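You operate a simulated robot arm through the tools that you are given. There is no shell and no other tool. Be economical: measure what you need, move in short steps, check, and stop when the job is done.

The job below is to be done with a simulated robot arm. You get a single attempt, and the scene is never put back.

## Task
Stack the small box that says "bolts" from the roller bench top on top of the small box marked "shims".

Only the result counts: the job must be done as asked and must still hold three seconds after the hand-in. Knocking over, shifting, dropping, spilling or breaking anything else fails it.

## Robot
A 6-joint arm with a two-finger parallel gripper, fixed in place. Base frame: the origin is at the foot of the arm, x ahead of it, y to its left, z up; the work surface is at about z = 0. Lengths are in m, angles in rad, forces in N, time in s.
With the tool pointing down near the work surface it reaches from about 0.18 to 0.46 m from the base axis. Its first joint turns from -1.222 to 1.222 rad. Payload 1.9 kg.
The tool frame sits at the grasp point between the pads (the TCP): z along the fingers, y along the line on which they close. The tips reach 0.023 m beyond it. Largest opening 0.094 m; finger width 0.038, thickness 0.01; the body of the gripper, 0.054 by 0.096 m, starts 0.039 m behind the TCP.
Orientation is that of the tool frame in the base frame, as [roll, pitch, yaw] about the fixed x, y, z axes, in that order (R = Rz(yaw) Ry(pitch) Rx(roll)). With the fingers straight down and closing along the base's y, the tool's x points along the base's -x, its y along +y and its z along -z.

## Interface
- The arm moves only by the tool drive_tool. Its argument "deltas" is a list of rows, each a list of 3 entries, a list of its own where there are three numbers: the shift along the base's x, y, z in units of 25 mm (1.0 is 25 mm), then the turn, a rotation vector about the base's x, y, z in units of 4 degrees (1.0 is 4 degrees), then the opening, from 0 (shut) to 1 (fully open). In form: [[[x, y, z], [ax, ay, az], grip], ...]. A call has 1 to 20 rows; each row shifts and turns the commanded pose from where the row before left it. A call with a number of a shift or a turn outside -1 to 1 is refused whole. A row lasts 0.2 s, in which the tool goes at most 0.05 m and 0.15 rad; a call with a longer step from one row to the next is refused whole, and so is a gripper value outside its range. Where a pose cannot be reached the arm comes as near as it can. A force on the tool above 40 N (or 10 N above the force at the start of the call, whichever is more), or a blocked arm, ends the call early, and 0.2 s more pass. The fingers move at their own pace (about 0.108 m/s each) and stop on an object; they squeeze with about 40 N. The grip force told is the motor's: it shows also when the fingers shut on nothing. Time passes only in rows, and 0.2 s behind the last, so rows that do not move let the fingers close. The reply holds the time, the measured pose of the TCP, the force on the tool along the base axes, the opening and the grip force, in the units named above and with some noise, and new pictures: "pictures" is both (left out), scene, wrist or none.
- Cameras (640 x 400 px; columns grow to the right, rows downward): "scene" is fixed at [0.0643, 0.3041, 0.4565]; the picture's right is [-0.72, -0.69, 0.00], its down [-0.33, 0.34, -0.88] and it looks along [0.61, -0.64, -0.47] (base axes); focal length 253 px, centre (320, 200). "wrist" rides on the gripper at [-0.039, 0, -0.044] in the tool frame; the picture's right is [0.00, -1.00, 0.00], its down [0.97, 0.00, -0.24] and it looks along [0.24, 0.00, 0.97] (tool axes); focal length 218 px, centre (320, 200).
- pixel_to_xyz(camera, pixels): for up to 12 pixels [column, row] of the newest picture of that camera ("zoom" is the newest enlarged one), the place [x, y, z] in the base frame of the surface seen there, good to about 0.003 m, but the place of the scene camera against the robot may be out by one fixed shift of up to 0.025 m in any direction. It takes no simulated time.
- close_up(camera, box): a new picture of the part [left, top, right, bottom] of that camera's present view, enlarged. It takes no simulated time.
- finish_job(): hands the job in; it is judged then, once.

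Go step by step. Measure first, check grasps and placings, and put right what went wrong. The budget is 60 turns and 120 pictures, counting those below and the enlarged ones. Unless the task says otherwise, let go and move clear before handing in, and close with one line.

The tools are called by a JSON object that holds its "method" and its "body". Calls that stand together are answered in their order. drive_tool: Moves the arm, as the interface text tells. Its arguments: {"type":"object","properties":{"deltas":{"type":"array","items":{"type":"array"}},"pictures":{"type":"string","enum":["both","scene","wrist","none"]}},"required":["deltas"]} The other tools are called the same way: pixel_to_xyz (camera, pixels) gives the place of the surface under pixels of a picture; close_up (camera, box) takes an enlarged picture of a part of a camera's view; finish_job () hands the job in.

At the start:

```text
clock: 0.0
ee_pos: [0.3147, 0.0336, 0.3275]
orientation: [-3.141, 0.001, 3.141]
ft_force: [0.1, -0.5, -0.4]
gripper_width: 0.0941
finger_force: 0.1
```

scene: 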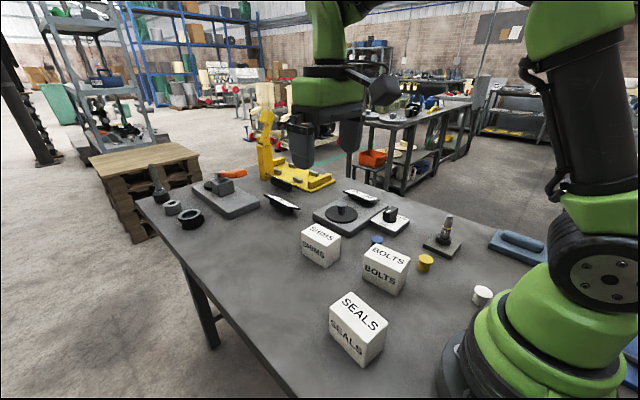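
wrist: 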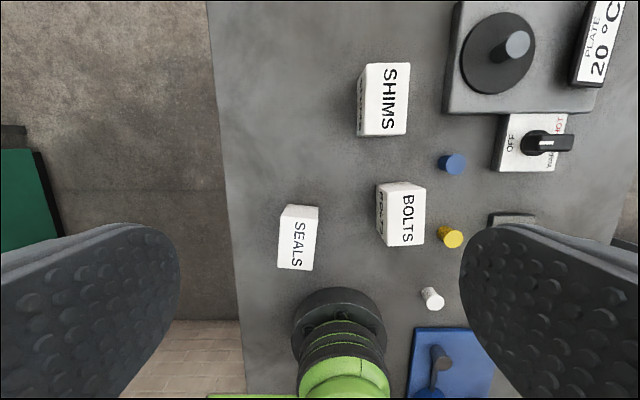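

The wrist picture shows BOLTS near (402,215) and SHIMS near (385,100), both free-standing. I'll measure their top and base corners.

{"method": "pixel_to_xyz", "body": {"camera": "wrist", "pixels": [[385, 187], [421, 187], [424, 242], [388, 244], [404, 215], [368, 66], [409, 66], [405, 133], [362, 133], [388, 100], [450, 237], [345, 215]]}}

{"method": "close_up", "body": {"camera": "wrist", "box": [260, 40, 480, 280]}}

{"method": "close_up", "body": {"camera": "scene", "box": [280, 200, 460, 320]}}

```text
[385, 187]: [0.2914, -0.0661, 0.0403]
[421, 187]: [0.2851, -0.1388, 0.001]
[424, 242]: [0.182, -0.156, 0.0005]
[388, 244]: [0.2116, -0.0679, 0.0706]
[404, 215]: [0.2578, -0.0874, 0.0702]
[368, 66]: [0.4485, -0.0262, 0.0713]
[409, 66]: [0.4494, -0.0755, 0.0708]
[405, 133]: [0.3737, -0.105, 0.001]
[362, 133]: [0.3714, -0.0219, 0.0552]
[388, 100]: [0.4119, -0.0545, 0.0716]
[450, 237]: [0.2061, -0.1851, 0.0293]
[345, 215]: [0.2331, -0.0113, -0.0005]
```

```text
1.67 times, centred on (370, 160) of wrist
```

zoom: 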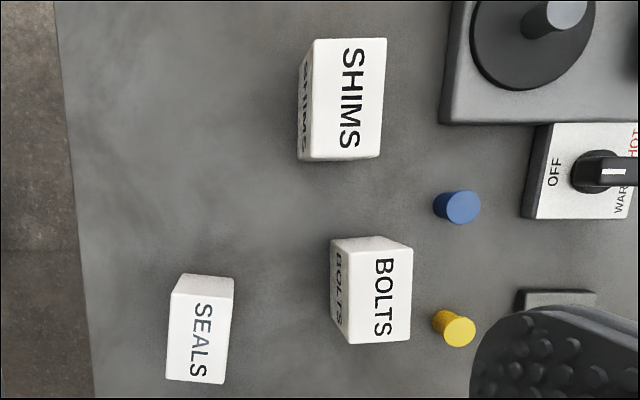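

```text
3.33 times, centred on (370, 260) of scene
```

zoom: 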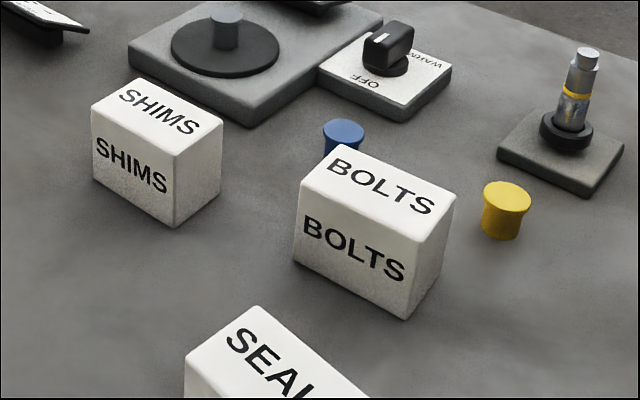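

The BOLTS top (z≈0.070) appears bounded by about (385,192), (425,190), (423,244) and (388,246). I'll sample just inside its edges and those of SHIMS.

{"method": "pixel_to_xyz", "body": {"camera": "wrist", "pixels": [[388, 195], [421, 194], [421, 240], [390, 242], [388, 218], [422, 215], [369, 68], [406, 68], [402, 130], [365, 132], [366, 100], [405, 100]]}}

{"method": "close_up", "body": {"camera": "wrist", "box": [360, 170, 440, 260]}}

{"method": "close_up", "body": {"camera": "wrist", "box": [345, 55, 425, 145]}}

```text
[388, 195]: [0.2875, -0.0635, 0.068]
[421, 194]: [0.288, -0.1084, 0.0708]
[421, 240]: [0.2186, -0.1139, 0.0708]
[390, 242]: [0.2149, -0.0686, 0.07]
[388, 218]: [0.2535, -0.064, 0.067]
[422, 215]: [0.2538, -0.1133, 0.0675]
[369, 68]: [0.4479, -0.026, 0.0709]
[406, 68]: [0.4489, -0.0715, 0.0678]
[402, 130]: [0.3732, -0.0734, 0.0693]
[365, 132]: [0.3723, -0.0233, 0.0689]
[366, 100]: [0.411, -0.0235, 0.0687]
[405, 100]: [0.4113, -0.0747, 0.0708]
```

```text
4.44 times, centred on (400, 215) of wrist
```

zoom: 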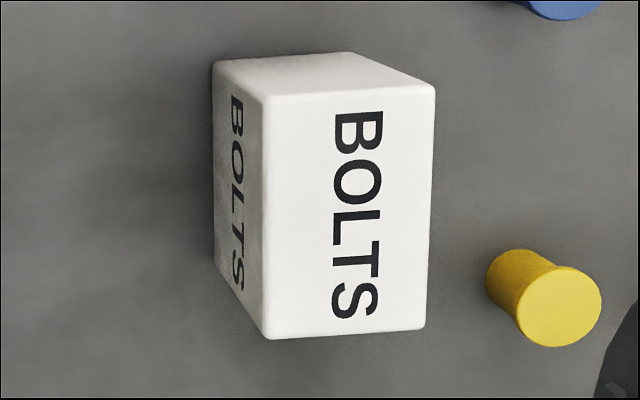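

```text
4.44 times, centred on (385, 100) of wrist
```

zoom: 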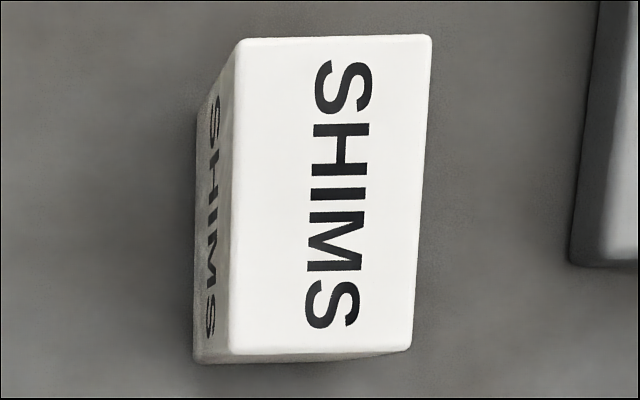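

Computed from the corners: BOLTS top is centred at about (0.251, -0.092), yaw +4.5°, and SHIMS at (0.411, -0.052), yaw +1.4°. Both are 0.054×0.083×0.071. Next I'll hover above BOLTS, aligned with it.

{"method": "drive_tool", "body": {"deltas": [[[-0.318, -0.628, -0.9375], [0, 0, 0.14], 1], [[-0.318, -0.628, -0.9375], [0, 0, 0.14], 1], [[-0.318, -0.628, -0.9375], [0, 0, 0.14], 1], [[-0.318, -0.628, -0.9375], [0, 0, 0.14], 1], [[-0.318, -0.628, -0.9375], [0, 0, 0.14], 1], [[-0.318, -0.628, -0.9375], [0, 0, 0.14], 1], [[-0.318, -0.628, -0.9375], [0, 0, 0.14], 1], [[-0.318, -0.628, -0.9375], [0, 0, 0.14], 1], [[0, 0, 0], [0, 0, 0], 1]]}}

```text
clock: 2.0
ee_pos: [0.2479, -0.0896, 0.1393]
orientation: [-3.141, 0.001, -3.064]
ft_force: [-0.2, 0.8, -0.1]
gripper_width: 0.0939
finger_force: 0.0
```

scene: 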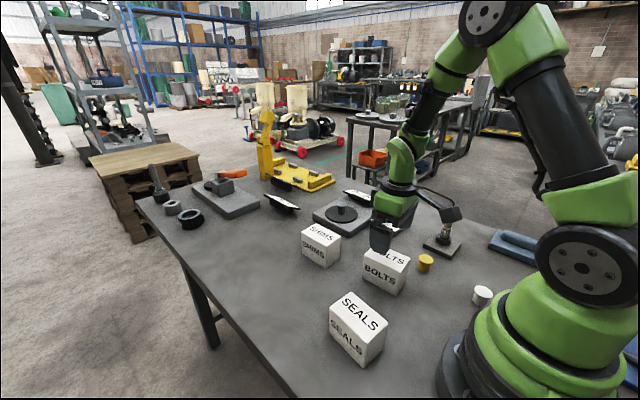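
wrist: 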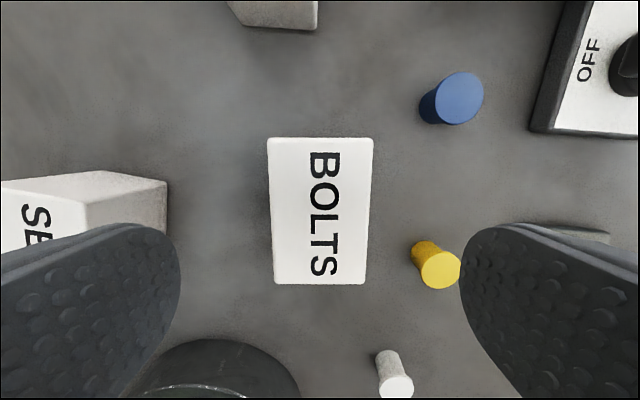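

BOLTS is centred at column 320 and square in the wrist view, with its centre within 2 mm of the TCP. I'll descend and close.

{"method": "drive_tool", "body": {"deltas": [[[0, 0, -0.9], [0, 0, 0], 1], [[0, 0, -0.9], [0, 0, 0], 1], [[0, 0, -0.9], [0, 0, 0], 1], [[0, 0, -0.87], [0, 0, 0], 1], [[0, 0, 0], [0, 0, 0], 1], [[0, 0, 0], [0, 0, 0], 0], [[0, 0, 0], [0, 0, 0], 0], [[0, 0, 0], [0, 0, 0], 0], [[0, 0, 0], [0, 0, 0], 0]]}}

```text
clock: 4.0
ee_pos: [0.2493, -0.0917, 0.0495]
orientation: [3.141, 0.001, -3.06]
ft_force: [0.4, 0.8, 0.4]
gripper_width: 0.0548
finger_force: 40.3
```

scene: 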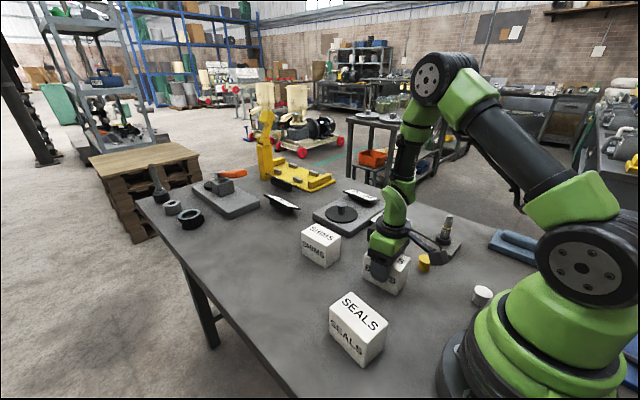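
wrist: 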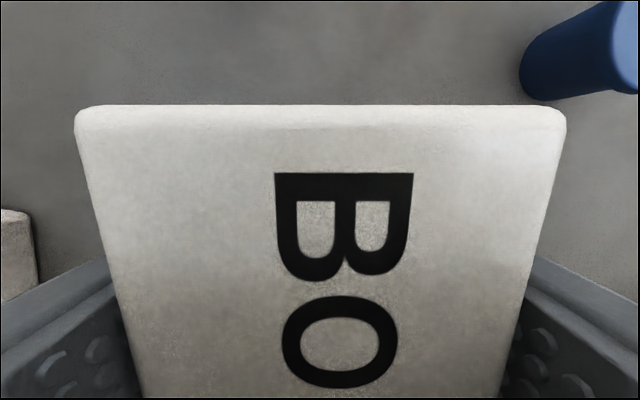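

Gripped at 0.0548 m width and 40 N. I'll lift straight up about 0.12 m.

{"method": "drive_tool", "body": {"deltas": [[[0, 0, 0.5], [0, 0, 0], 0], [[0, 0, 0.8], [0, 0, 0], 0], [[0, 0, 0.8], [0, 0, 0], 0], [[0, 0, 0.9], [0, 0, 0], 0], [[0, 0, 0.9], [0, 0, 0], 0], [[0, 0, 0.9], [0, 0, 0], 0], [[0, 0, 0], [0, 0, 0], 0]]}}

```text
clock: 5.6
ee_pos: [0.2495, -0.0908, 0.1692]
orientation: [-3.141, 0.0, -3.063]
ft_force: [-0.8, -0.6, -2.5]
gripper_width: 0.0547
finger_force: 40.1
```

scene: 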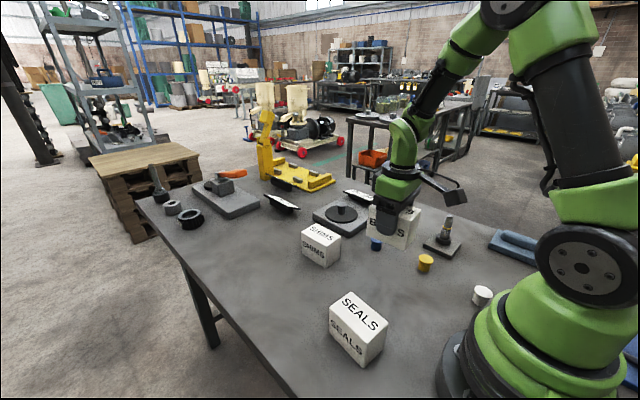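
wrist: 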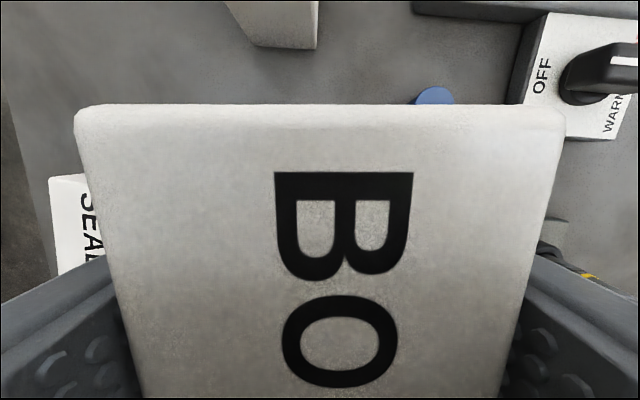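

BOLTS is held level, with its bottom at about z=0.12. I'll carry it over SHIMS to TCP (0.410, -0.0516), turning -3.1°.

{"method": "drive_tool", "body": {"deltas": [[[0.4, 0.1, 0], [0, 0, -0.1], 0], [[0.8, 0.2, 0], [0, 0, -0.1], 0], [[0.8, 0.2, 0], [0, 0, -0.1], 0], [[0.8, 0.2, 0], [0, 0, -0.1], 0], [[0.8, 0.2, 0], [0, 0, -0.1], 0], [[0.8, 0.2, 0], [0, 0, -0.1], 0], [[0.8, 0.2, 0], [0, 0, -0.1], 0], [[0.8, 0.2, 0], [0, 0, -0.08], 0], [[0.42, 0.14, 0], [0, 0, 0], 0], [[0, 0, 0], [0, 0, 0], 0], [[0, 0, 0], [0, 0, 0], 0]]}}

{"method": "close_up", "body": {"camera": "scene", "box": [260, 160, 420, 280]}}

```text
clock: 8.0
ee_pos: [0.4113, -0.0494, 0.17]
orientation: [-3.141, 0.0, -3.118]
ft_force: [0.3, 0.8, -2.7]
gripper_width: 0.0549
finger_force: 39.9
```

scene: 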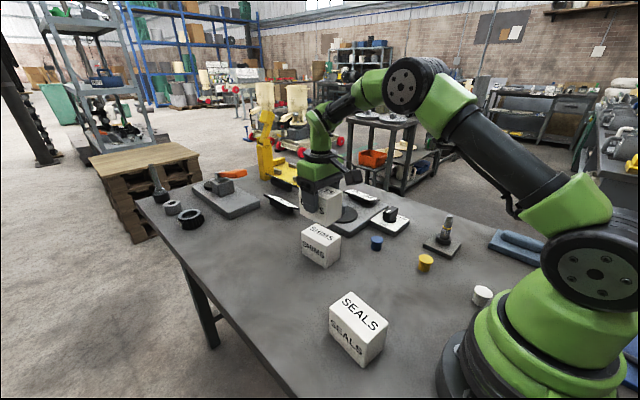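
wrist: 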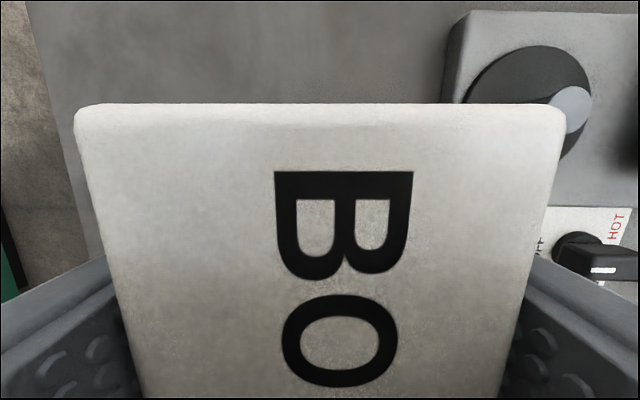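

```text
3.33 times, centred on (340, 220) of scene
```

zoom: 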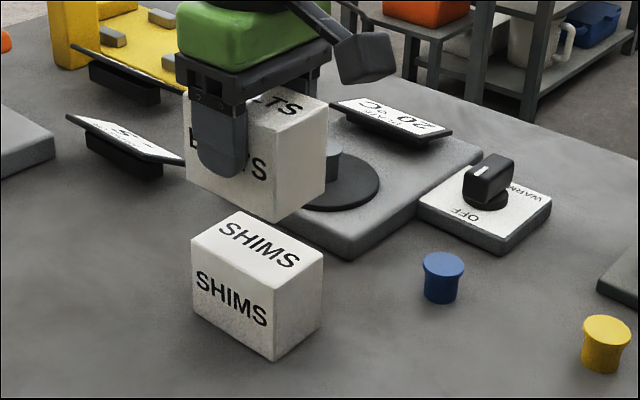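

The wrist and scene views show BOLTS aligned above SHIMS with about 49 mm of gap. I'll lower it 42 mm and check.

{"method": "drive_tool", "body": {"deltas": [[[0, 0, -0.5], [0, 0, 0], 0], [[0, 0, -0.5], [0, 0, 0], 0], [[0, 0, -0.4], [0, 0, 0], 0], [[0, 0, -0.28], [0, 0, 0], 0], [[0, 0, 0], [0, 0, 0], 0]], "pictures": "none"}}

{"method": "close_up", "body": {"camera": "scene", "box": [275, 180, 375, 280]}}

```text
clock: 9.2
ee_pos: [0.4109, -0.0509, 0.1277]
orientation: [3.141, 0.001, -3.119]
ft_force: [0.1, 0.2, -3.4]
gripper_width: 0.055
finger_force: 40.7
```

```text
4.00 times, centred on (325, 230) of scene
```

zoom: 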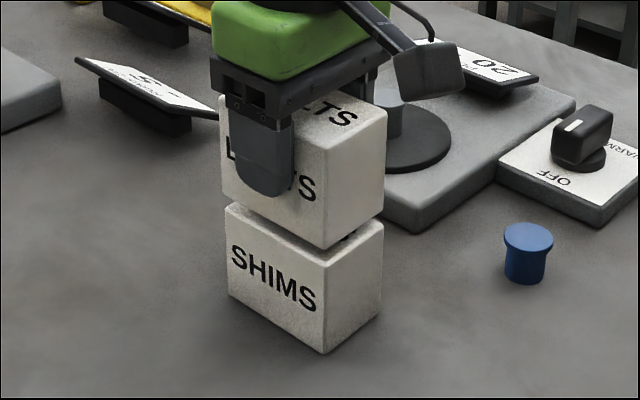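

The alignment looks good, with about 7 mm of gap left. I'll lower in 1 mm-scale steps and watch the force.

{"method": "drive_tool", "body": {"deltas": [[[0, 0, -0.1], [0, 0, 0], 0], [[0, 0, -0.08], [0, 0, 0], 0], [[0, 0, -0.04], [0, 0, 0], 0], [[0, 0, 0], [0, 0, 0], 0]], "pictures": "none"}}

{"method": "close_up", "body": {"camera": "scene", "box": [285, 200, 365, 280]}}

```text
clock: 10.2
ee_pos: [0.4098, -0.0489, 0.1223]
orientation: [-3.141, 0.001, -3.119]
ft_force: [-0.6, -0.6, -3.5]
gripper_width: 0.0551
finger_force: 40.1
```

```text
5.00 times, centred on (325, 240) of scene
```

zoom: 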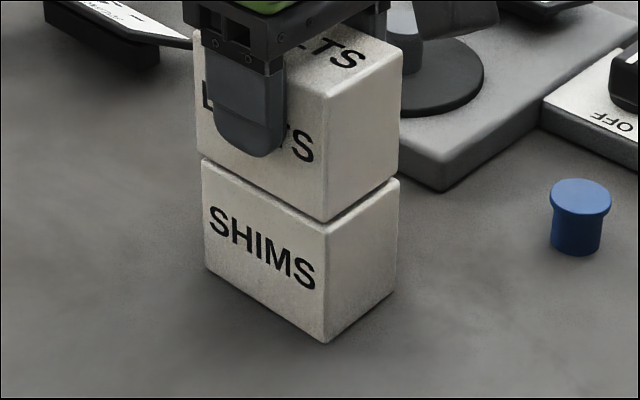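

The force is unchanged at -3.5 N, so there is no contact yet, only a thin gap. I'll lower a bit more.

{"method": "drive_tool", "body": {"deltas": [[[0, 0, -0.03], [0, 0, 0], 0], [[0, 0, -0.03], [0, 0, 0], 0], [[0, 0, 0], [0, 0, 0], 0]], "pictures": "none"}}

```text
clock: 11.0
ee_pos: [0.4098, -0.0486, 0.1208]
orientation: [-3.141, 0.002, -3.117]
ft_force: [0.6, -0.6, -2.1]
gripper_width: 0.0548
finger_force: 39.8
```

The force eased slightly (-2.1 N), so it may be just touching. One more small step.

{"method": "drive_tool", "body": {"deltas": [[[0, 0, -0.03], [0, 0, 0], 0], [[0, 0, 0], [0, 0, 0], 0], [[0, 0, 0], [0, 0, 0], 0]], "pictures": "none"}}

{"method": "close_up", "body": {"camera": "scene", "box": [285, 200, 365, 280]}}

```text
clock: 11.8
ee_pos: [0.41, -0.0497, 0.1199]
orientation: [-3.141, 0.001, -3.118]
ft_force: [0.1, -0.7, -2.9]
gripper_width: 0.055
finger_force: 40.8
```

```text
5.00 times, centred on (325, 240) of scene
```

zoom: 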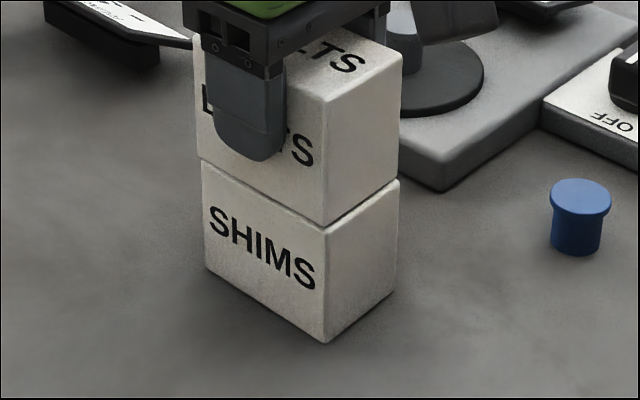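

Force is still about the weight (-2.9 N), so it may not be fully seated. I'll take two more 0.5 mm steps.

{"method": "drive_tool", "body": {"deltas": [[[0, 0, -0.02], [0, 0, 0], 0], [[0, 0, -0.02], [0, 0, 0], 0], [[0, 0, 0], [0, 0, 0], 0]], "pictures": "none"}}

```text
clock: 12.6
ee_pos: [0.4096, -0.0485, 0.1193]
orientation: [-3.141, 0.002, -3.119]
ft_force: [-7.9, -2.3, 17.5]
gripper_width: 0.0548
finger_force: 40.5
```

Contact: +17.5 N, so BOLTS is seated. I'll ease up 0.5 mm and open partway, to about 0.072 m.

{"method": "drive_tool", "body": {"deltas": [[[0, 0, 0.025], [0, 0, 0], 0], [[0, 0, 0], [0, 0, 0], 0.6], [[0, 0, 0], [0, 0, 0], 0.68], [[0, 0, 0], [0, 0, 0], 0.77], [[0, 0, 0], [0, 0, 0], 0.77]]}}

{"method": "close_up", "body": {"camera": "scene", "box": [275, 170, 385, 280]}}

```text
clock: 13.8
ee_pos: [0.4116, -0.0497, 0.1188]
orientation: [3.141, 0.001, -3.119]
ft_force: [-0.4, -0.4, -0.1]
gripper_width: 0.0724
finger_force: 0.0
```

scene: 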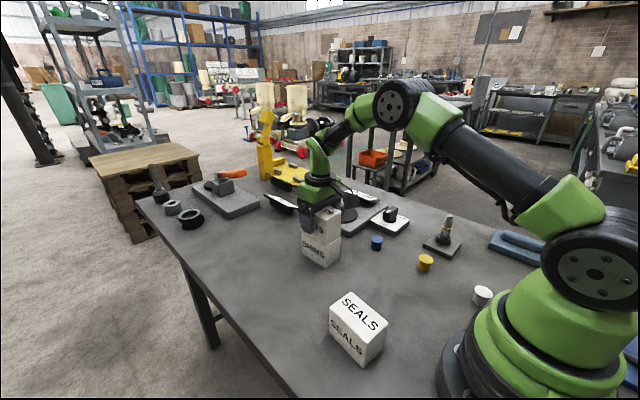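
wrist: 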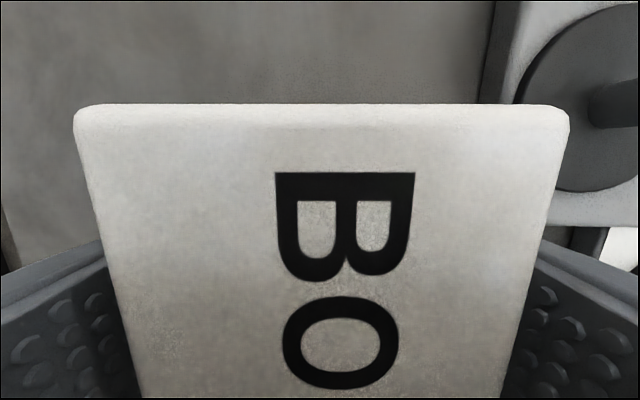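

```text
3.64 times, centred on (330, 225) of scene
```

zoom: 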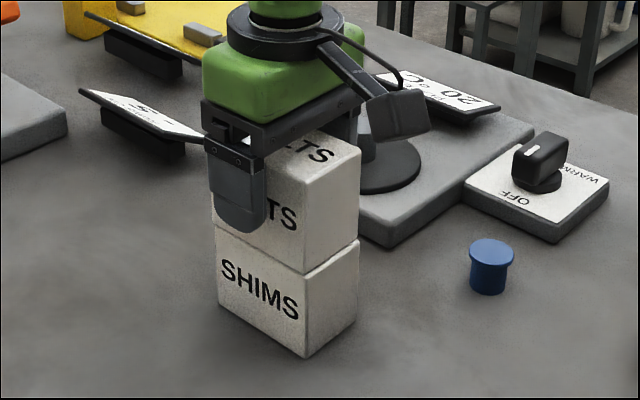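

The fingers are free at 0.0724 m with clear gaps on both sides, and the stack stands. I'll retreat straight up, then back.

{"method": "drive_tool", "body": {"deltas": [[[0, 0, 0.4], [0, 0, 0], 0.77], [[0, 0, 0.8], [0, 0, 0], 0.77], [[0, 0, 0.8], [0, 0, 0], 0.77], [[0, 0, 0.8], [0, 0, 0], 0.77], [[0, 0, 0.8], [0, 0, 0], 0.77], [[-0.6, 0, 0.8], [0, 0, 0], 0.77], [[-0.8, 0, 0.5], [0, 0, 0], 0.77], [[-0.8, 0, 0], [0, 0, 0], 0.77], [[-0.8, 0, 0], [0, 0, 0], 0.77], [[0, 0, 0], [0, 0, 0], 0.77]]}}

{"method": "close_up", "body": {"camera": "scene", "box": [275, 170, 385, 280]}}

```text
clock: 16.0
ee_pos: [0.3349, -0.0481, 0.2436]
orientation: [-3.141, -0.001, -3.118]
ft_force: [-0.5, -0.1, 0.1]
gripper_width: 0.0723
finger_force: 0.1
```

scene: 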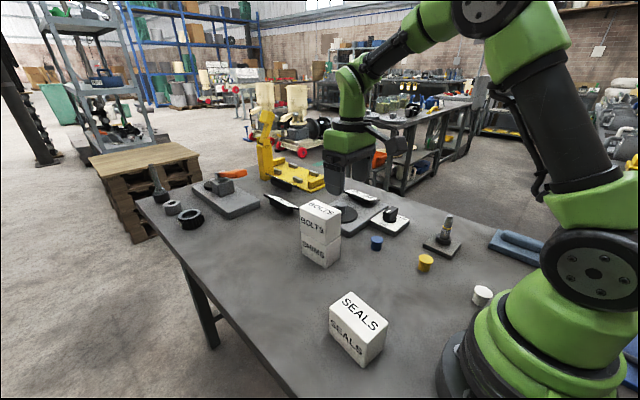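
wrist: 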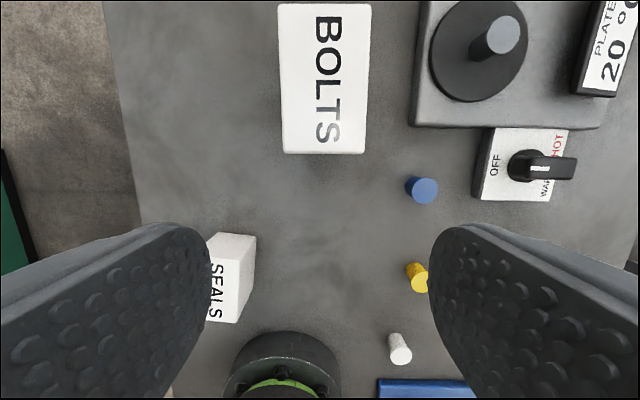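

```text
3.64 times, centred on (330, 225) of scene
```

zoom: 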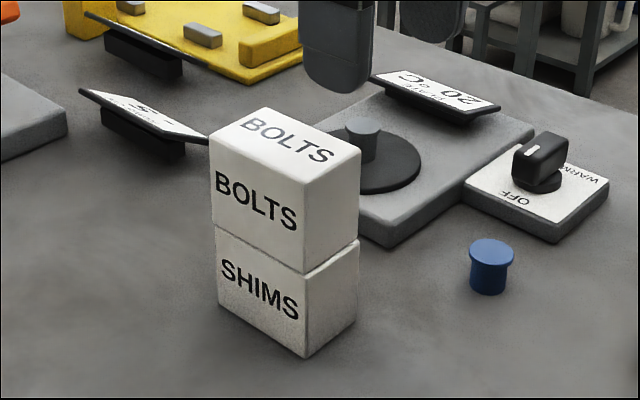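

BOLTS sits squarely on SHIMS, nothing else has moved, and the arm is clear, so I'm handing in.

{"method": "finish_job", "body": {}}

```text
The job is handed in.
```

The "bolts" box is stacked squarely on the "shims" box, the gripper is released and clear, and nothing else on the bench moved in the last pictures.
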